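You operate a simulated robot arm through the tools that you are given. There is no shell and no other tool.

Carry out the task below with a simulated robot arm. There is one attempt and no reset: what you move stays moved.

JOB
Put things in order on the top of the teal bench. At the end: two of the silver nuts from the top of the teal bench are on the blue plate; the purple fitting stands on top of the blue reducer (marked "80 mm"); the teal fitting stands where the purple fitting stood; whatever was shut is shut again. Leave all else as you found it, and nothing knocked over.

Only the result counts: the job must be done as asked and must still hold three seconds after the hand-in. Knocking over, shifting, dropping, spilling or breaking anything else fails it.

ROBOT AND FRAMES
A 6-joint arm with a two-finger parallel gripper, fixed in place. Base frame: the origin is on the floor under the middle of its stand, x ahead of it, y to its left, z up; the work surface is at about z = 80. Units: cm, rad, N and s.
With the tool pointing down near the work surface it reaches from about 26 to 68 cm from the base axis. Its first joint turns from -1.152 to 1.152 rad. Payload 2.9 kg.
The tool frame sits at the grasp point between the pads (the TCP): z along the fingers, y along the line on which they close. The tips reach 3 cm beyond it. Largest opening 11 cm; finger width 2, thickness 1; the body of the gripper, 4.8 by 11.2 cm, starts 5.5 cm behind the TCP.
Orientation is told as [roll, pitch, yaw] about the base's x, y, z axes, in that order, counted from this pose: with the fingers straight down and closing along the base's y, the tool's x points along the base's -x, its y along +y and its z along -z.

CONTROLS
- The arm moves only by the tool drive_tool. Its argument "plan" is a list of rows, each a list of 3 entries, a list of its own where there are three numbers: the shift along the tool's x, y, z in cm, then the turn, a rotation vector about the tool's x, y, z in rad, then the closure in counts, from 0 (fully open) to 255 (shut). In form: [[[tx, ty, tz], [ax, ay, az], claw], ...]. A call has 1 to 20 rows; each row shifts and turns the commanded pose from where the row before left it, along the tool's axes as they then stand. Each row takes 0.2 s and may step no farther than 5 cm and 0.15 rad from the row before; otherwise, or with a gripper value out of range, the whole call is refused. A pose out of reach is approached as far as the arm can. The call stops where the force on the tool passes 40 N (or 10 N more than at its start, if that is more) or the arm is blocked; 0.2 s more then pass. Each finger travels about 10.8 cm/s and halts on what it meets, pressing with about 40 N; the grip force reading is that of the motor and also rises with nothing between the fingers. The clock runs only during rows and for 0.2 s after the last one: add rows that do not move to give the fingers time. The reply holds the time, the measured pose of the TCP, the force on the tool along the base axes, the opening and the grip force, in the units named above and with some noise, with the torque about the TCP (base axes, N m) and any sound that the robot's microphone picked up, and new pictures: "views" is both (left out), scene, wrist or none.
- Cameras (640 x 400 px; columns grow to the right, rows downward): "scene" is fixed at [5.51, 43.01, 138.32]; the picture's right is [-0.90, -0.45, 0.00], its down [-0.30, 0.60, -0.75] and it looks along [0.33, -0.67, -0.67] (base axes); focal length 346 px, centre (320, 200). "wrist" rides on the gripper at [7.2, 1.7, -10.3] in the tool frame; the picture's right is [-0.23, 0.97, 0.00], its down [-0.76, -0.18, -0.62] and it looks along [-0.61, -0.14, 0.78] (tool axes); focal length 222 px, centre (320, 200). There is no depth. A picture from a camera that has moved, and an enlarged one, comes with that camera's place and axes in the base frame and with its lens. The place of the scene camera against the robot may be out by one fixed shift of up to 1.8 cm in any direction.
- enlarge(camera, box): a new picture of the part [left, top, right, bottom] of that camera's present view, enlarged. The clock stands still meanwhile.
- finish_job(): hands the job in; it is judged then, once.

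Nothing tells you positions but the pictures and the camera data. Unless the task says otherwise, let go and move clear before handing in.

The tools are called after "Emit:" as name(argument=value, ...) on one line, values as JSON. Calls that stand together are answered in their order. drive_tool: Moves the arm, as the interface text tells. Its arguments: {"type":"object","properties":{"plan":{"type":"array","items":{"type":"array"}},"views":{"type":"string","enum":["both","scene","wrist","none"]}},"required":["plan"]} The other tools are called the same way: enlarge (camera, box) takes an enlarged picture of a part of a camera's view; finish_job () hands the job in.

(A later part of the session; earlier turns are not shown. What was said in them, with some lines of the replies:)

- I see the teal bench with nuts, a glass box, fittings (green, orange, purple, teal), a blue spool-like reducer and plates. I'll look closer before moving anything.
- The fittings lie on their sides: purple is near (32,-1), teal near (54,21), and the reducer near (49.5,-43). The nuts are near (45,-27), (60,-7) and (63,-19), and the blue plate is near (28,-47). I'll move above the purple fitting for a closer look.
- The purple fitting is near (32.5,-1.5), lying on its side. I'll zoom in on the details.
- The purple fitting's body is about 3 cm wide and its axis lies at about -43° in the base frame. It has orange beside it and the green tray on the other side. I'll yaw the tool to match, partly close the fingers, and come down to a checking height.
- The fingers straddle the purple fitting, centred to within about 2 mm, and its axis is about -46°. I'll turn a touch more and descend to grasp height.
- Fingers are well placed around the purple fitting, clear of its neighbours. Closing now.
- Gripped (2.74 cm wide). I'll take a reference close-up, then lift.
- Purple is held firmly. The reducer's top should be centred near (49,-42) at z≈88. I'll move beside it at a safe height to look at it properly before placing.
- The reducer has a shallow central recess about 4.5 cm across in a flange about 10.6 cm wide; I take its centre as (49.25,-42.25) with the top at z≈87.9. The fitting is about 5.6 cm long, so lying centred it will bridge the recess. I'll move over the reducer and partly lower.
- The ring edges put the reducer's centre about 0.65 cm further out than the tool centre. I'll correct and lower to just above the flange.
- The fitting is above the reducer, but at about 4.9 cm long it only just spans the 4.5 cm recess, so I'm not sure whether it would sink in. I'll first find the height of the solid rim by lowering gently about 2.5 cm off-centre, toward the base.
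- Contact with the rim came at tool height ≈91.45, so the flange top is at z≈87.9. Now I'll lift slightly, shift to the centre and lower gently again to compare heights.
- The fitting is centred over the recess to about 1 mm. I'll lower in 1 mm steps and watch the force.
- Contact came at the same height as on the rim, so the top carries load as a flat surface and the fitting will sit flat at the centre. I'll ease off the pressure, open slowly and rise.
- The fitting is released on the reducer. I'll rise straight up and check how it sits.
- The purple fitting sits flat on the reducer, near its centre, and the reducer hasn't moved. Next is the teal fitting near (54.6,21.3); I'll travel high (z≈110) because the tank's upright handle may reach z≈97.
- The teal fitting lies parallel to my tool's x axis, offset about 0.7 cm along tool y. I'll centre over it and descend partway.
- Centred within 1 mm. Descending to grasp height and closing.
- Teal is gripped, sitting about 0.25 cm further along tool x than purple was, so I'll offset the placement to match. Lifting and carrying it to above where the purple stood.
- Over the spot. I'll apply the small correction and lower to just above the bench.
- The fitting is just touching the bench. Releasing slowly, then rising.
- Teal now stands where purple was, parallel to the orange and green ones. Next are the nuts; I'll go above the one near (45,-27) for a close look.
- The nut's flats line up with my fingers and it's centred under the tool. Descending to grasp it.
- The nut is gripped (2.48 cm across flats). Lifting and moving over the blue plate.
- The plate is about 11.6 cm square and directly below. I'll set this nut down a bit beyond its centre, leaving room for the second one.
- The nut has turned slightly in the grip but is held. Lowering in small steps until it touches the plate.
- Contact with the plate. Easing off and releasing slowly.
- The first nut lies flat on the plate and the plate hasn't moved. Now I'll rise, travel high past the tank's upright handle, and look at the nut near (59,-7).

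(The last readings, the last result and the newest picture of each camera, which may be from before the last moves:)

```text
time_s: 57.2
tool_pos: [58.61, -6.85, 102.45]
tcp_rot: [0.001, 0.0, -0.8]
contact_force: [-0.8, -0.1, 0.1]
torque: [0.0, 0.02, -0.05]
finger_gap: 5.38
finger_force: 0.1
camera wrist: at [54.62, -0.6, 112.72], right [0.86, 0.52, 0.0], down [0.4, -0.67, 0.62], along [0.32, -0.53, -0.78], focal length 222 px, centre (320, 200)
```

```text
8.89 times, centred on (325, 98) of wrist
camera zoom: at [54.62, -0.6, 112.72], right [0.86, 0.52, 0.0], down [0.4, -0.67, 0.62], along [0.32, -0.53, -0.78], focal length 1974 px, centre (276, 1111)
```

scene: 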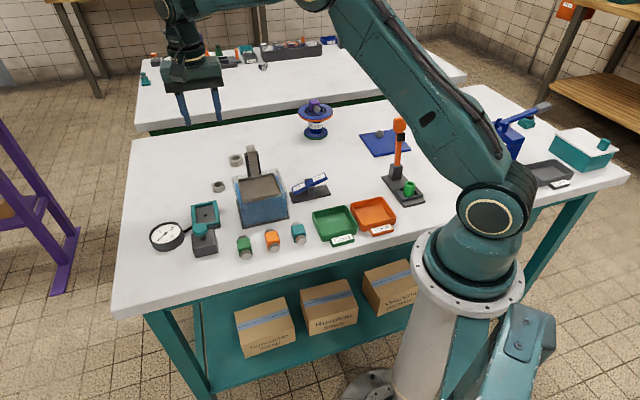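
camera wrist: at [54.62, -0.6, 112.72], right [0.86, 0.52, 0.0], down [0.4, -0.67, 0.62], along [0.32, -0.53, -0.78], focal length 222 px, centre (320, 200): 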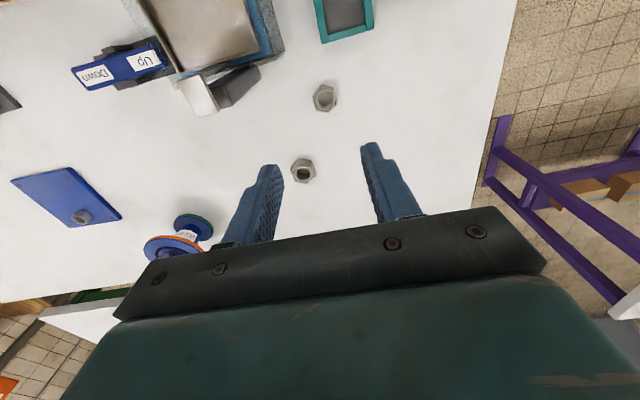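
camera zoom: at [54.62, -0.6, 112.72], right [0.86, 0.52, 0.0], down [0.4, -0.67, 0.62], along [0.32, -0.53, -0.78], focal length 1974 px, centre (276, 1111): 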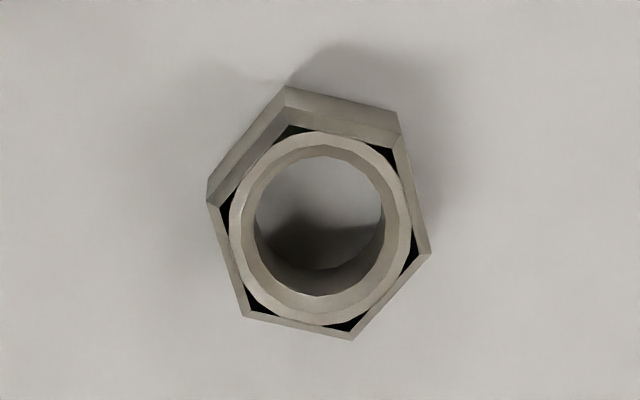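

The second nut is near (59.6,-6.9) with its flats nearly aligned to my fingers (about 4° off), and it's well clear of the tank and its handle. I'll centre, rotate a touch and descend partway.

Emit:
drive_tool(plan=[[[-0.8, 0.6, 0], [0, 0, 0], 130], [[0, 0, 3], [0, 0, -0.07], 130], [[0, 0, 3], [0, 0, 0], 130], [[0, 0, 3], [0, 0, 0], 130], [[0, 0, 2.4], [0, 0, 0], 130], [[0, 0, 0], [0, 0, 0], 130]], views="both")

Emit:
enlarge(camera="wrist", box=[260, 80, 380, 180])

Emit:
enlarge(camera="scene", box=[170, 110, 300, 210])

```text
time_s: 58.6
tool_pos: [59.19, -7.05, 91.02]
tcp_rot: [0.001, 0.0, -0.73]
contact_force: [0.1, -0.7, 0.5]
torque: [0.04, 0.0, -0.01]
finger_gap: 5.39
finger_force: 0.1
camera wrist: at [54.93, -0.98, 101.42], right [0.82, 0.57, 0.0], down [0.45, -0.64, 0.62], along [0.36, -0.51, -0.78], focal length 222 px, centre (320, 200)
```

scene: 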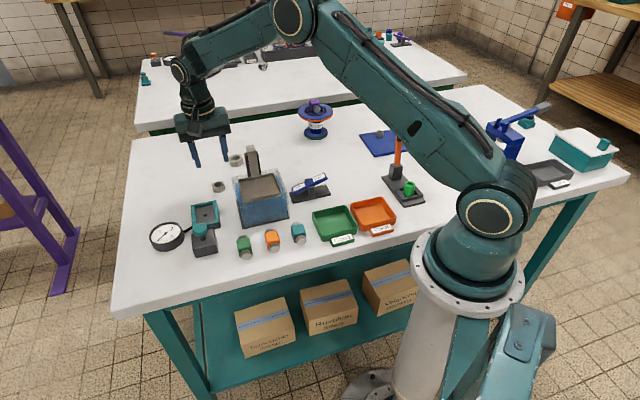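
wrist: 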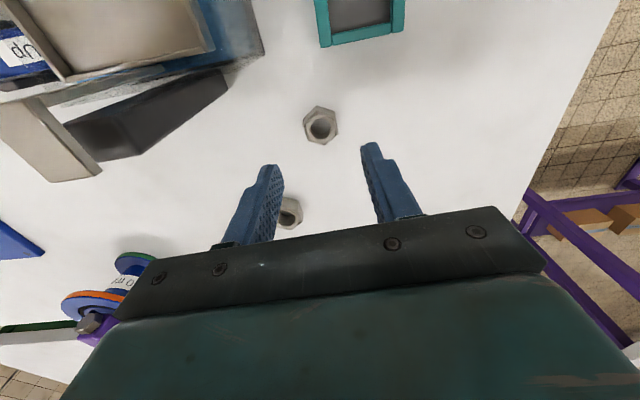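

```text
4.00 times, centred on (320, 130) of wrist
camera zoom: at [54.93, -0.98, 101.42], right [0.82, 0.57, 0.0], down [0.45, -0.64, 0.62], along [0.36, -0.51, -0.78], focal length 888 px, centre (320, 480)
```

zoom: 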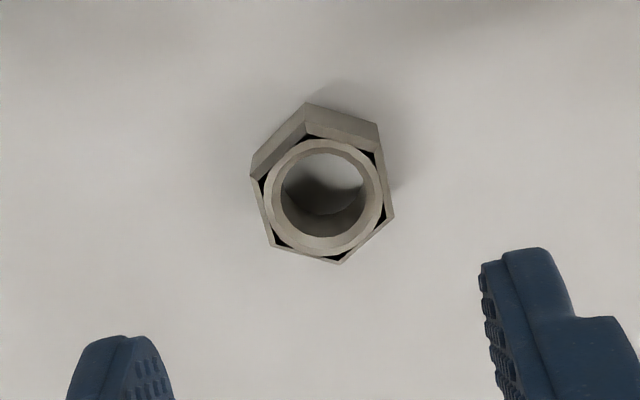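

```text
4.00 times, centred on (235, 160) of scene
camera zoom: at [5.51, 43.01, 138.32], right [-0.9, -0.45, 0.0], down [-0.3, 0.6, -0.75], along [0.33, -0.67, -0.67], focal length 1386 px, centre (660, 360)
```

zoom: 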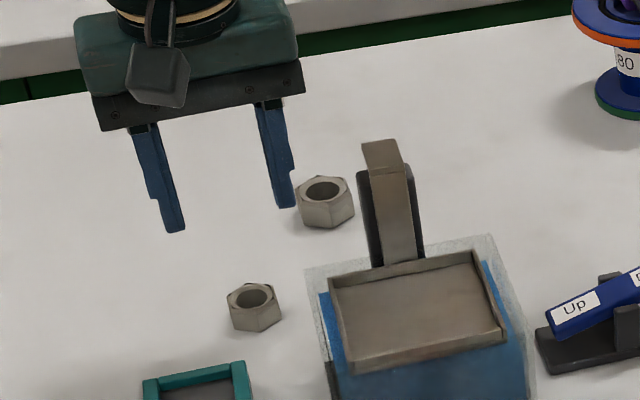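

Aligned and nearly centred. Descending to grasp height.

Emit:
drive_tool(plan=[[[-0.18, 0.1, 2], [0, 0, 0], 130], [[0, 0, 2], [0, 0, 0], 130], [[0, 0, 2], [0, 0, 0], 130], [[0, 0, 1.2], [0, 0, 0], 130], [[0, 0, 0.4], [0, 0, 0], 130], [[0, 0, 0], [0, 0, 0], 130]], views="both")

Emit:
enlarge(camera="wrist", box=[240, 100, 400, 210])

```text
time_s: 60.0
tool_pos: [59.67, -7.27, 83.41]
tcp_rot: [0.0, -0.002, -0.73]
contact_force: [0.2, 0.0, -0.4]
torque: [-0.01, 0.01, 0.03]
finger_gap: 5.37
finger_force: 0.0
camera wrist: at [55.26, -1.21, 93.74], right [0.82, 0.57, 0.0], down [0.45, -0.64, 0.62], along [0.36, -0.51, -0.78], focal length 222 px, centre (320, 200)
```

scene: 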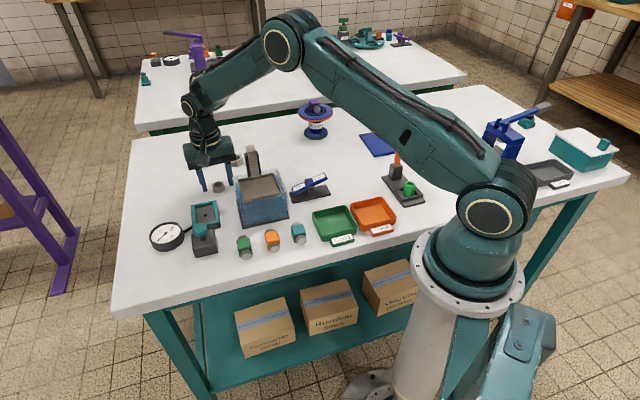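
wrist: 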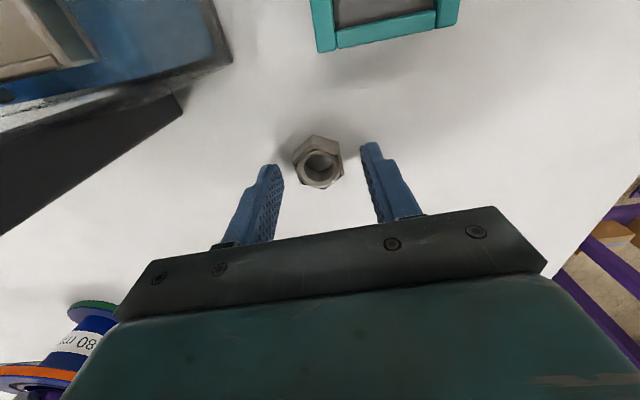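

```text
3.64 times, centred on (320, 155) of wrist
camera zoom: at [55.26, -1.21, 93.74], right [0.82, 0.57, 0.0], down [0.45, -0.64, 0.62], along [0.36, -0.51, -0.78], focal length 808 px, centre (320, 364)
```

zoom: 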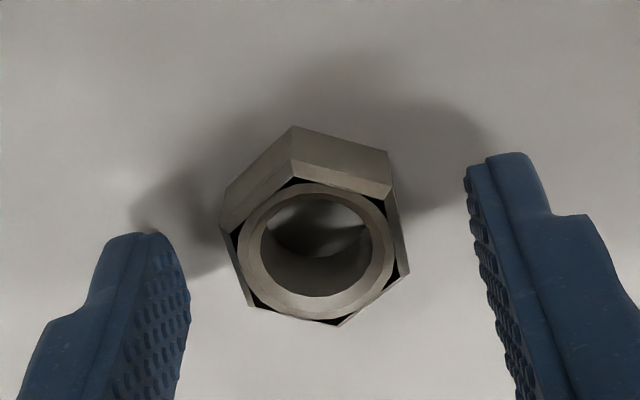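

Emit:
drive_tool(plan=[[[0.22, 0.08, 0], [0, 0, 0], 130], [[0, 0, 0], [0, 0, 0], 160], [[0, 0, 0], [0, 0, 0], 185], [[0, 0, 0], [0, 0, 0], 210], [[0, 0, 0], [0, 0, 0], 230], [[0, 0, 0], [0, 0, 0], 230], [[0, 0, 0], [0, 0, 0], 230]], views="wrist")

Emit:
enlarge(camera="wrist", box=[240, 100, 400, 210])

```text
time_s: 61.6
tool_pos: [59.32, -6.94, 83.55]
tcp_rot: [0.0, 0.0, -0.729]
contact_force: [-0.1, 0.5, -0.8]
torque: [0.03, 0.05, -0.01]
finger_gap: 2.91
finger_force: 40.0
camera wrist: at [55.13, -0.99, 93.77], right [0.82, 0.57, 0.0], down [0.45, -0.64, 0.62], along [0.36, -0.51, -0.78], focal length 222 px, centre (320, 200)
```

wrist: 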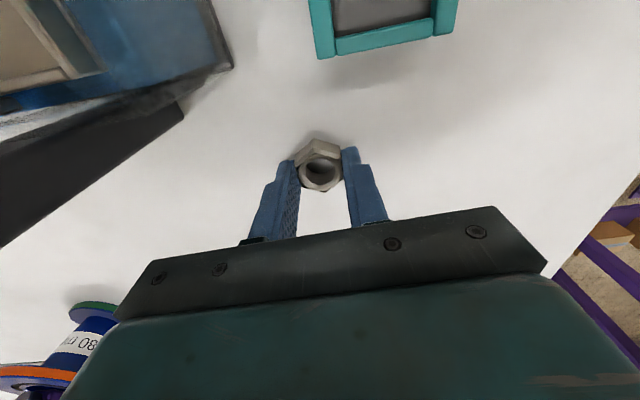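

```text
3.64 times, centred on (320, 155) of wrist
camera zoom: at [55.13, -0.99, 93.77], right [0.82, 0.57, 0.0], down [0.45, -0.64, 0.62], along [0.36, -0.51, -0.78], focal length 808 px, centre (320, 364)
```

zoom: 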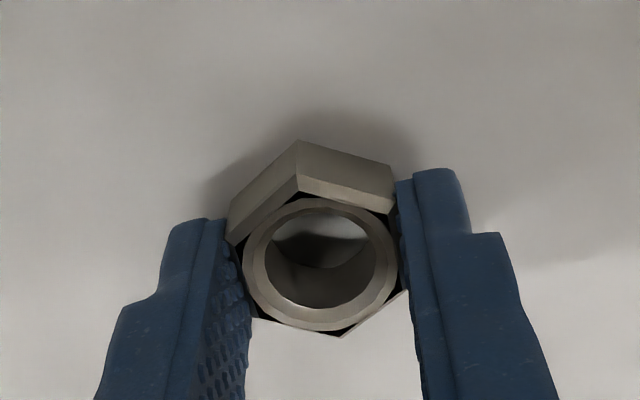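

The second nut is gripped. Lifting high, then carrying it to the plate beside the first nut.

Emit:
drive_tool(plan=[[[0, 0, -1], [0, 0, 0], 235], [[0, 0, -3], [0, 0, 0], 235], [[0, 0, -4], [0, 0, 0], 235], [[0, 0, -4.5], [0, 0, 0], 235], [[0, 0, -4.5], [0, 0, 0], 235], [[0, 0, -4.5], [0, 0, 0], 235], [[0, 0, -3.5], [0, 0, 0], 235], [[0, 0, 0], [0, 0, 0], 235]], views="wrist")

Emit:
enlarge(camera="wrist", box=[240, 100, 400, 210])

```text
time_s: 63.4
tool_pos: [59.45, -7.28, 108.55]
tcp_rot: [0.0, 0.0, -0.73]
contact_force: [0.4, -0.1, -0.5]
torque: [0.0, -0.03, 0.01]
finger_gap: 2.88
finger_force: 40.2
camera wrist: at [55.08, -1.11, 118.85], right [0.82, 0.57, 0.0], down [0.45, -0.64, 0.62], along [0.36, -0.51, -0.78], focal length 222 px, centre (320, 200)
```

wrist: 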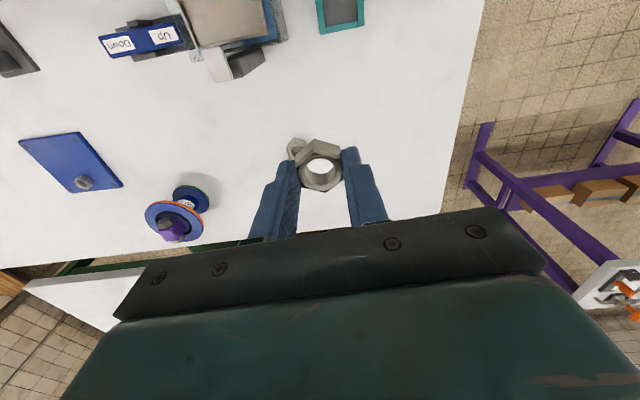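

```text
3.64 times, centred on (320, 155) of wrist
camera zoom: at [55.08, -1.11, 118.85], right [0.82, 0.57, 0.0], down [0.45, -0.64, 0.62], along [0.36, -0.51, -0.78], focal length 808 px, centre (320, 364)
```

zoom: 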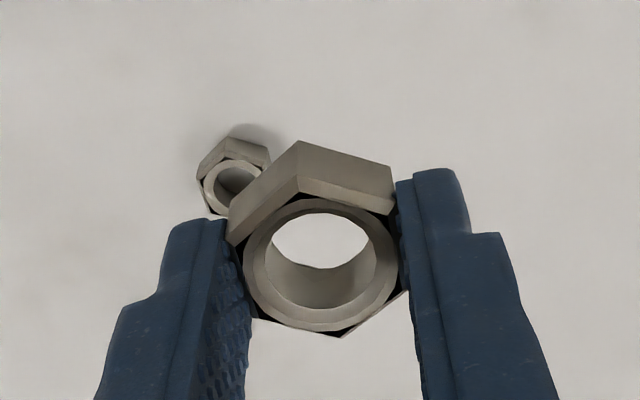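

Emit:
drive_tool(plan=[[[-0.17, -2.5, 0], [0, 0, 0], 235], [[-0.17, -4, 0], [0, 0, 0], 235], [[-0.17, -4.4, 0], [0, 0, 0], 235], [[-0.17, -4.4, 0], [0, 0, 0], 235], [[-0.17, -4.4, 0], [0, 0, 0], 235], [[-0.17, -4.4, 0], [0, 0, 0], 235], [[-0.17, -4.4, 0], [0, 0, 0], 235], [[-0.17, -4.4, 0], [0, 0, 0], 235], [[-0.17, -4.4, 0], [0, 0, 0], 235], [[-0.17, -4.4, 0], [0, 0, 0], 235], [[-0.17, -4.4, 0], [0, 0, 0], 235], [[0, -3.7, 0], [0, 0, 0], 235], [[0, 0, 0], [0, 0, 0.07], 235], [[0, 0, 3], [0, 0, 0], 235], [[0, 0, 4], [0, 0, 0], 235], [[0, 0, 4], [0, 0, 0], 235], [[0, 0, 0], [0, 0, 0], 235]], views="both")

Emit:
enlarge(camera="wrist", box=[200, 40, 440, 220])

```text
time_s: 67.0
tool_pos: [27.59, -45.6, 97.62]
tcp_rot: [0.0, 0.0, -0.8]
contact_force: [0.7, -1.4, -0.3]
torque: [-0.01, 0.0, -0.03]
finger_gap: 2.9
finger_force: 40.0
camera wrist: at [23.68, -39.27, 107.89], right [0.86, 0.52, 0.0], down [0.4, -0.67, 0.62], along [0.32, -0.53, -0.78], focal length 222 px, centre (320, 200)
```

scene: 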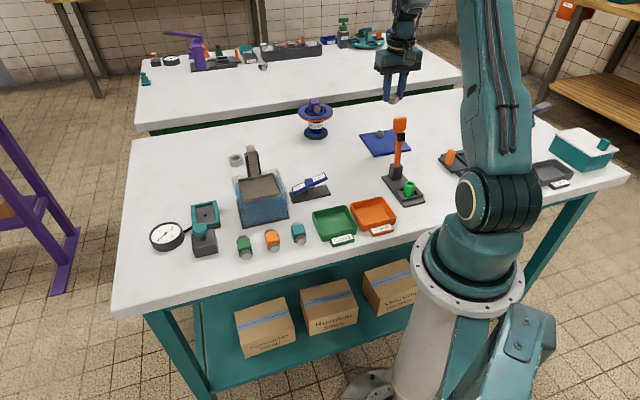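
wrist: 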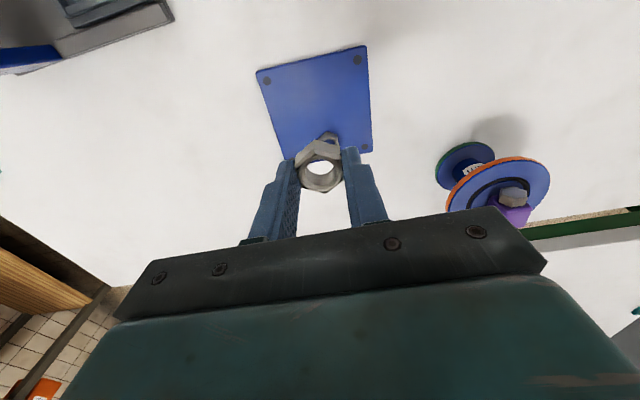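

```text
2.22 times, centred on (320, 130) of wrist
camera zoom: at [23.68, -39.27, 107.89], right [0.86, 0.52, 0.0], down [0.4, -0.67, 0.62], along [0.32, -0.53, -0.78], focal length 494 px, centre (320, 356)
```

zoom: 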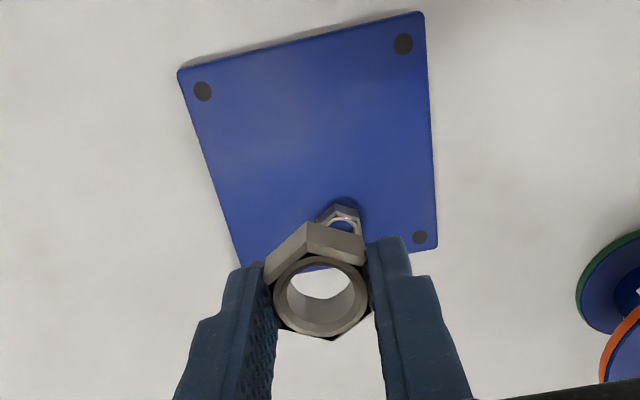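

The held nut is over the near half of the plate, about 4.4 cm from the first nut. Lowering.

Emit:
drive_tool(plan=[[[0, 0, 3], [0, 0, 0], 235], [[0, 0, 3], [0, 0, 0], 235], [[0, 0, 3], [0, 0, 0], 235], [[0, 0, 2], [0, 0, 0], 235], [[0, 0, 1], [0, 0, 0], 235], [[0, 0, 0.4], [0, 0, 0], 235], [[0, 0, 0], [0, 0, 0], 235]], views="both")

Emit:
enlarge(camera="scene", box=[350, 95, 430, 155])

Emit:
enlarge(camera="wrist", box=[240, 90, 400, 210])

```text
time_s: 68.6
tool_pos: [27.74, -45.37, 85.14]
tcp_rot: [0.001, 0.0, -0.802]
contact_force: [0.2, -0.1, -0.1]
torque: [-0.01, 0.0, 0.0]
finger_gap: 2.91
finger_force: 39.8
camera wrist: at [23.79, -39.08, 95.41], right [0.86, 0.52, 0.0], down [0.4, -0.67, 0.62], along [0.32, -0.53, -0.78], focal length 222 px, centre (320, 200)
```

scene: 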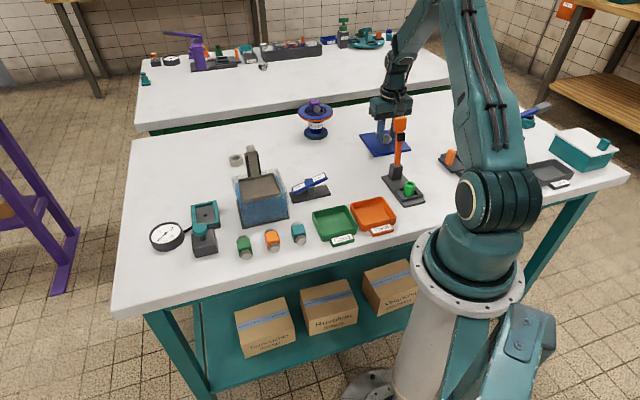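
wrist: 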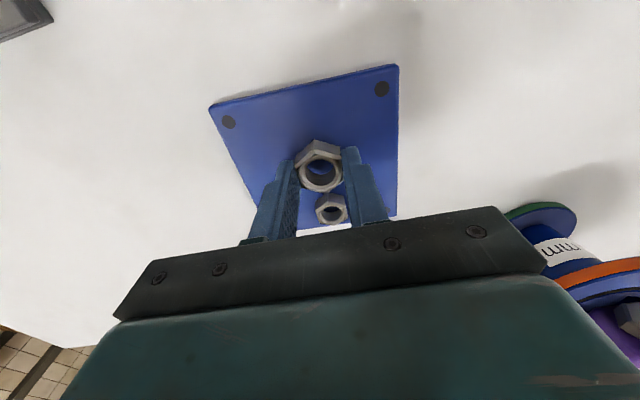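

```text
6.67 times, centred on (390, 125) of scene
camera zoom: at [5.51, 43.01, 138.32], right [-0.9, -0.45, 0.0], down [-0.3, 0.6, -0.75], along [0.33, -0.67, -0.67], focal length 2310 px, centre (-147, 700)
```

zoom: 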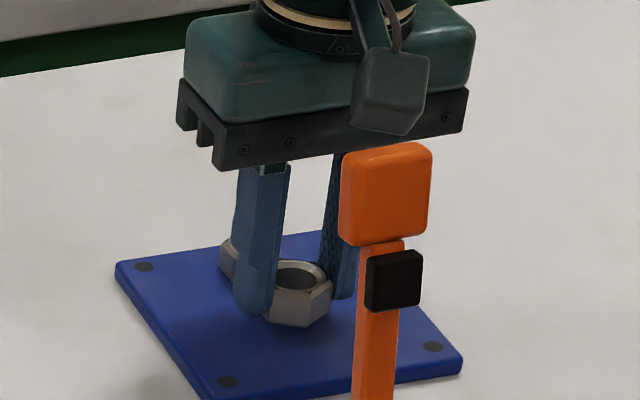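

```text
3.33 times, centred on (320, 150) of wrist
camera zoom: at [23.79, -39.08, 95.41], right [0.86, 0.52, 0.0], down [0.4, -0.67, 0.62], along [0.32, -0.53, -0.78], focal length 740 px, centre (320, 367)
```

zoom: 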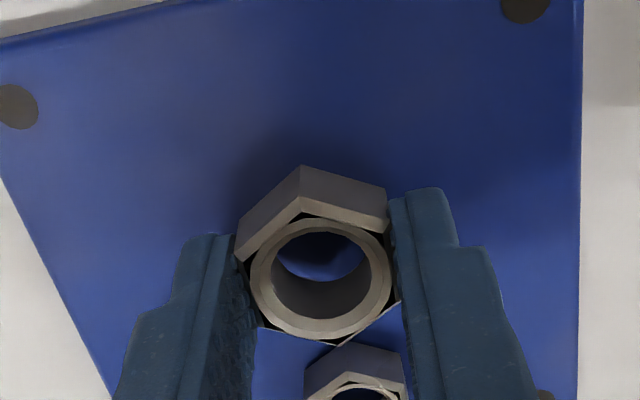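

Emit:
drive_tool(plan=[[[0, 0, 0.15], [0, 0, 0], 235], [[0, 0, 0.15], [0, 0, 0], 235], [[0, 0, 0.1], [0, 0, 0], 235], [[0, 0, 0], [0, 0, 0], 235]], views="none")

Emit:
drive_tool(plan=[[[0, 0, 0.1], [0, 0, 0], 235], [[0, 0, 0], [0, 0, 0], 235]], views="none")

```text
time_s: 69.6
tool_pos: [27.69, -45.44, 84.75]
tcp_rot: [0.0, -0.001, -0.799]
contact_force: [-0.4, 0.2, -1.1]
torque: [-0.02, 0.04, -0.05]
finger_gap: 2.91
finger_force: 39.9
```

```text
time_s: 70.2
tool_pos: [27.62, -45.27, 84.62]
tcp_rot: [-0.001, 0.0, -0.8]
contact_force: [-0.1, 0.6, -0.7]
torque: [0.01, -0.01, -0.01]
finger_gap: 2.91
finger_force: 40.1
```

Emit:
drive_tool(plan=[[[0, 0, 0.1], [0, 0, 0], 235], [[0, 0, 0], [0, 0, 0], 235]], views="none")

```text
time_s: 70.8
tool_pos: [27.71, -45.31, 84.44]
tcp_rot: [0.001, 0.001, -0.799]
contact_force: [-1.0, 0.3, 0.0]
torque: [0.03, 0.0, 0.0]
finger_gap: 2.92
finger_force: 40.0
```

Emit:
drive_tool(plan=[[[0, 0, 0.06], [0, 0, 0], 235], [[0, 0, 0], [0, 0, 0], 235]], views="none")

```text
time_s: 71.4
tool_pos: [27.73, -45.37, 84.49]
tcp_rot: [-0.001, 0.0, -0.798]
contact_force: [0.2, -0.5, 0.9]
torque: [0.01, 0.01, 0.04]
finger_gap: 2.9
finger_force: 40.1
```

The nut is touching the plate (force now slightly upward). Releasing slowly and rising.

Emit:
drive_tool(plan=[[[0, 0, 0], [0, 0, 0], 195], [[0, 0, 0], [0, 0, 0], 187], [[0, 0, 0], [0, 0, 0], 181], [[0, 0, 0], [0, 0, 0], 175], [[0, 0, 0], [0, 0, 0], 165], [[0, 0, 0], [0, 0, 0], 150], [[0, 0, 0], [0, 0, 0], 140], [[0, 0, 0], [0, 0, 0], 140]], views="wrist")

Emit:
drive_tool(plan=[[[0, 0, -0.5], [0, 0, 0], 140], [[0, 0, -1.5], [0, 0, 0], 140], [[0, 0, -3], [0, 0, 0], 140], [[0, 0, -4], [0, 0, 0], 140], [[0, 0, -4], [0, 0, 0], 140], [[0, 0, -4], [0, 0, 0], 140], [[0, 0, -4], [0, 0, 0], 140], [[0, 0, 0], [0, 0, 0], 140]], views="both")

Emit:
enlarge(camera="scene", box=[340, 100, 430, 165])

Emit:
enlarge(camera="scene", box=[290, 90, 350, 145])

Emit:
enlarge(camera="wrist", box=[220, 30, 560, 250])

```text
time_s: 73.2
tool_pos: [27.71, -45.33, 84.41]
tcp_rot: [0.0, -0.002, -0.798]
contact_force: [0.0, -0.8, 0.1]
torque: [0.01, -0.02, -0.03]
finger_gap: 4.97
finger_force: 0.1
camera wrist: at [23.8, -39.05, 94.76], right [0.86, 0.52, 0.0], down [0.4, -0.67, 0.62], along [0.32, -0.53, -0.78], focal length 222 px, centre (320, 200)
```

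wrist: 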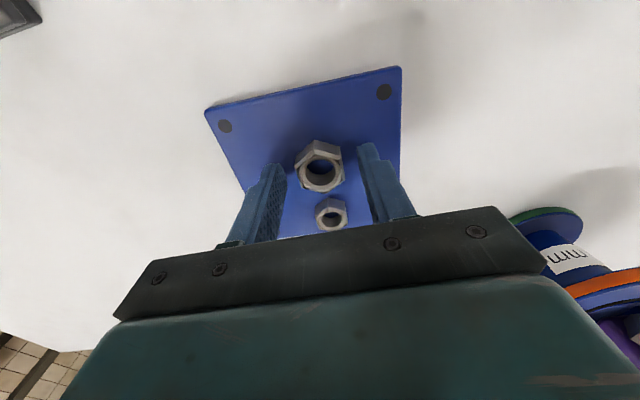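

```text
time_s: 75.0
tool_pos: [27.61, -45.54, 105.44]
tcp_rot: [0.0, 0.0, -0.8]
contact_force: [0.5, 1.1, 0.2]
torque: [-0.01, 0.0, 0.02]
finger_gap: 4.96
finger_force: 0.1
camera wrist: at [23.75, -39.21, 115.8], right [0.86, 0.52, 0.0], down [0.4, -0.67, 0.62], along [0.32, -0.53, -0.78], focal length 222 px, centre (320, 200)
```

scene: 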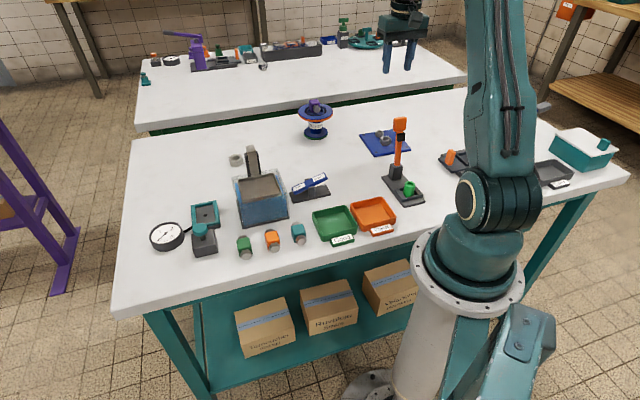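
wrist: 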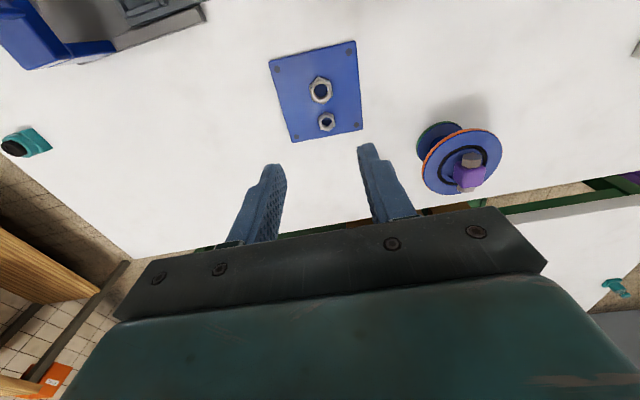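

```text
6.15 times, centred on (385, 132) of scene
camera zoom: at [5.51, 43.01, 138.32], right [-0.9, -0.45, 0.0], down [-0.3, 0.6, -0.75], along [0.33, -0.67, -0.67], focal length 2132 px, centre (-80, 615)
```

zoom: 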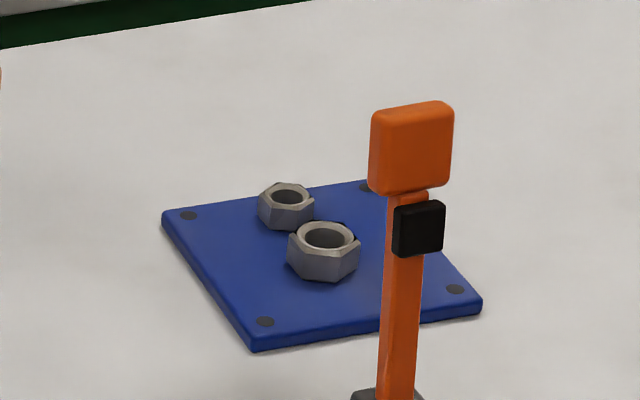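

```text
7.27 times, centred on (320, 118) of scene
camera zoom: at [5.51, 43.01, 138.32], right [-0.9, -0.45, 0.0], down [-0.3, 0.6, -0.75], along [0.33, -0.67, -0.67], focal length 2520 px, centre (320, 800)
```

zoom: 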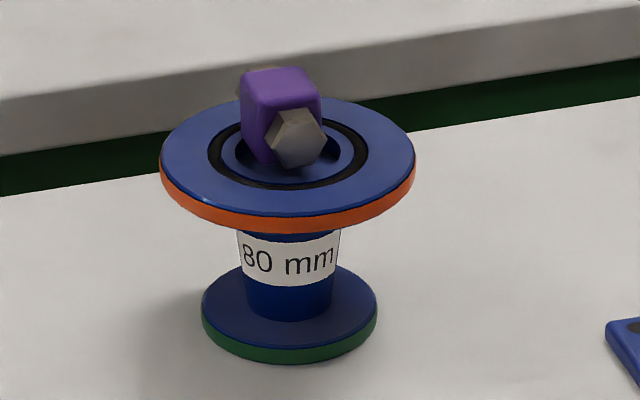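

```text
1.82 times, centred on (390, 140) of wrist
camera zoom: at [23.75, -39.21, 115.8], right [0.86, 0.52, 0.0], down [0.4, -0.67, 0.62], along [0.32, -0.53, -0.78], focal length 404 px, centre (193, 309)
```

zoom: 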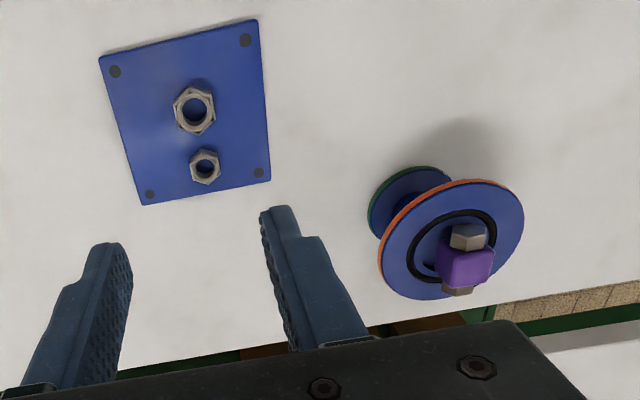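

Both nuts lie flat on the plate, and the purple fitting stands centred on the reducer. I'll retreat to roughly the starting pose at a safe height and compare the scene with how it began.

Emit:
drive_tool(plan=[[[0, 0, -2], [0, 0, 0], 140], [[1, 3.5, 0], [0, 0, -0.1], 140], [[1, 4, 0], [0, 0, -0.1], 140], [[1, 4, 0], [0, 0, -0.1], 100], [[1, 4, 0], [0, 0, -0.1], 60], [[1, 4, 0], [0, 0, -0.1], 0], [[1, 4, 0], [0, 0, -0.1], 0], [[1, 4, 0], [0, 0, -0.1], 0], [[0, 4, 0], [0, 0, -0.1], 0], [[0, 4, 0], [0, 0, 0], 0], [[0, 4, 0], [0, 0, 0], 0], [[0, 0, 0], [0, 0, 0], 0]], views="both")

Emit:
enlarge(camera="scene", box=[120, 130, 340, 290])

Emit:
enlarge(camera="scene", box=[280, 90, 480, 250])

Emit:
enlarge(camera="scene", box=[420, 90, 640, 220])

```text
time_s: 77.6
tool_pos: [34.73, -6.5, 107.43]
tcp_rot: [0.0, -0.001, 0.0]
contact_force: [0.7, -0.1, -0.7]
torque: [-0.02, 0.02, -0.01]
finger_gap: 11.0
finger_force: 0.0
camera wrist: at [27.45, -4.74, 117.68], right [0.23, 0.97, 0.0], down [0.76, -0.18, 0.62], along [0.61, -0.14, -0.78], focal length 222 px, centre (320, 200)
```

scene: 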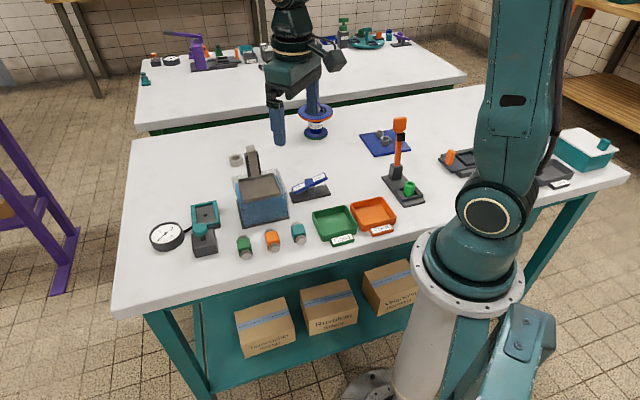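
wrist: 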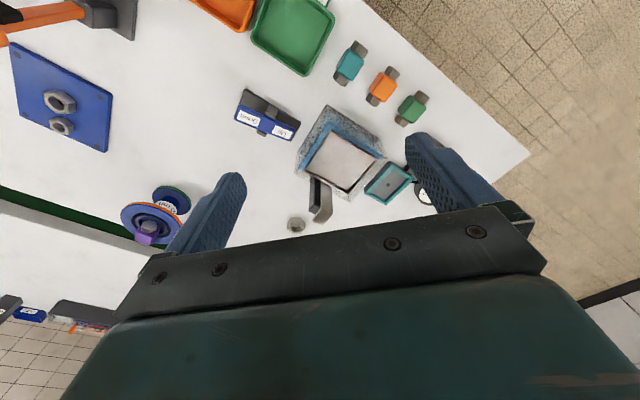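

```text
2.50 times, centred on (230, 210) of scene
camera zoom: at [5.51, 43.01, 138.32], right [-0.9, -0.45, 0.0], down [-0.3, 0.6, -0.75], along [0.33, -0.67, -0.67], focal length 866 px, centre (545, 175)
```

zoom: 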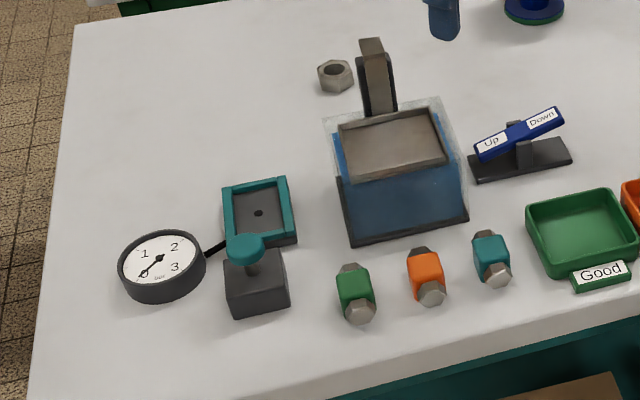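

```text
2.50 times, centred on (380, 170) of scene
camera zoom: at [5.51, 43.01, 138.32], right [-0.9, -0.45, 0.0], down [-0.3, 0.6, -0.75], along [0.33, -0.67, -0.67], focal length 866 px, centre (170, 275)
```

zoom: 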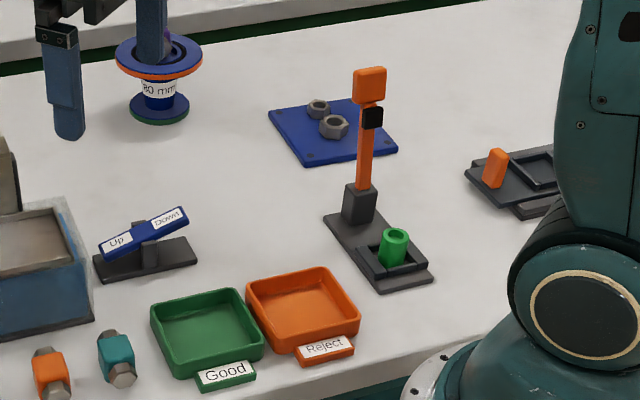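

```text
2.91 times, centred on (530, 155) of scene
camera zoom: at [5.51, 43.01, 138.32], right [-0.9, -0.45, 0.0], down [-0.3, 0.6, -0.75], along [0.33, -0.67, -0.67], focal length 1008 px, centre (-291, 331)
```

zoom: 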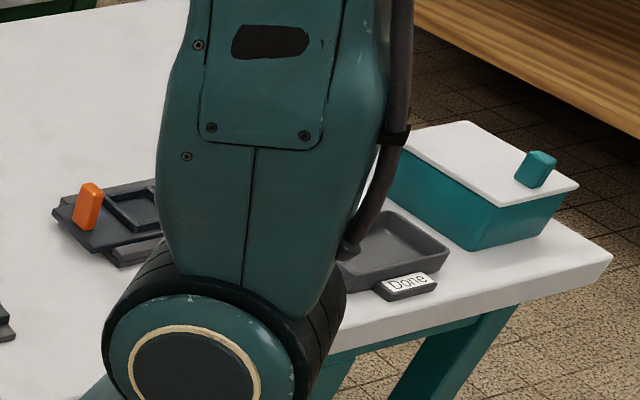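

Compared with the start, everything else is where it was and the lids are still shut. The teal fitting is in purple's old spot, purple is on the "80 mm" reducer, two nuts are on the blue plate, and the gripper is clear, so I'm handing in.

Emit:
finish_job()

```text
The job is handed in.
```

The bench is in order as you asked, and I've handed the job in. I don't have the judge's result.

- **Nuts:** the small and the middle-sized silver nut lie flat on the blue plate, about 4.5 cm apart. The third nut stays where it was on the bench.
- **Purple fitting:** it sits flat on top of the blue "80 mm" reducer, within about half a centimetre of its centre. I kept it lying on its side, as I found it, rather than standing it on end.
- **Teal fitting:** it is where the purple one stood, to within a few millimetres, and parallel to the orange and green fittings.
- **Everything else:** I opened nothing, so whatever was shut stayed shut. In the last pictures nothing else had moved or fallen, though the arm hid part of the right-hand end of the bench.

The gripper is empty, open and clear of the bench.
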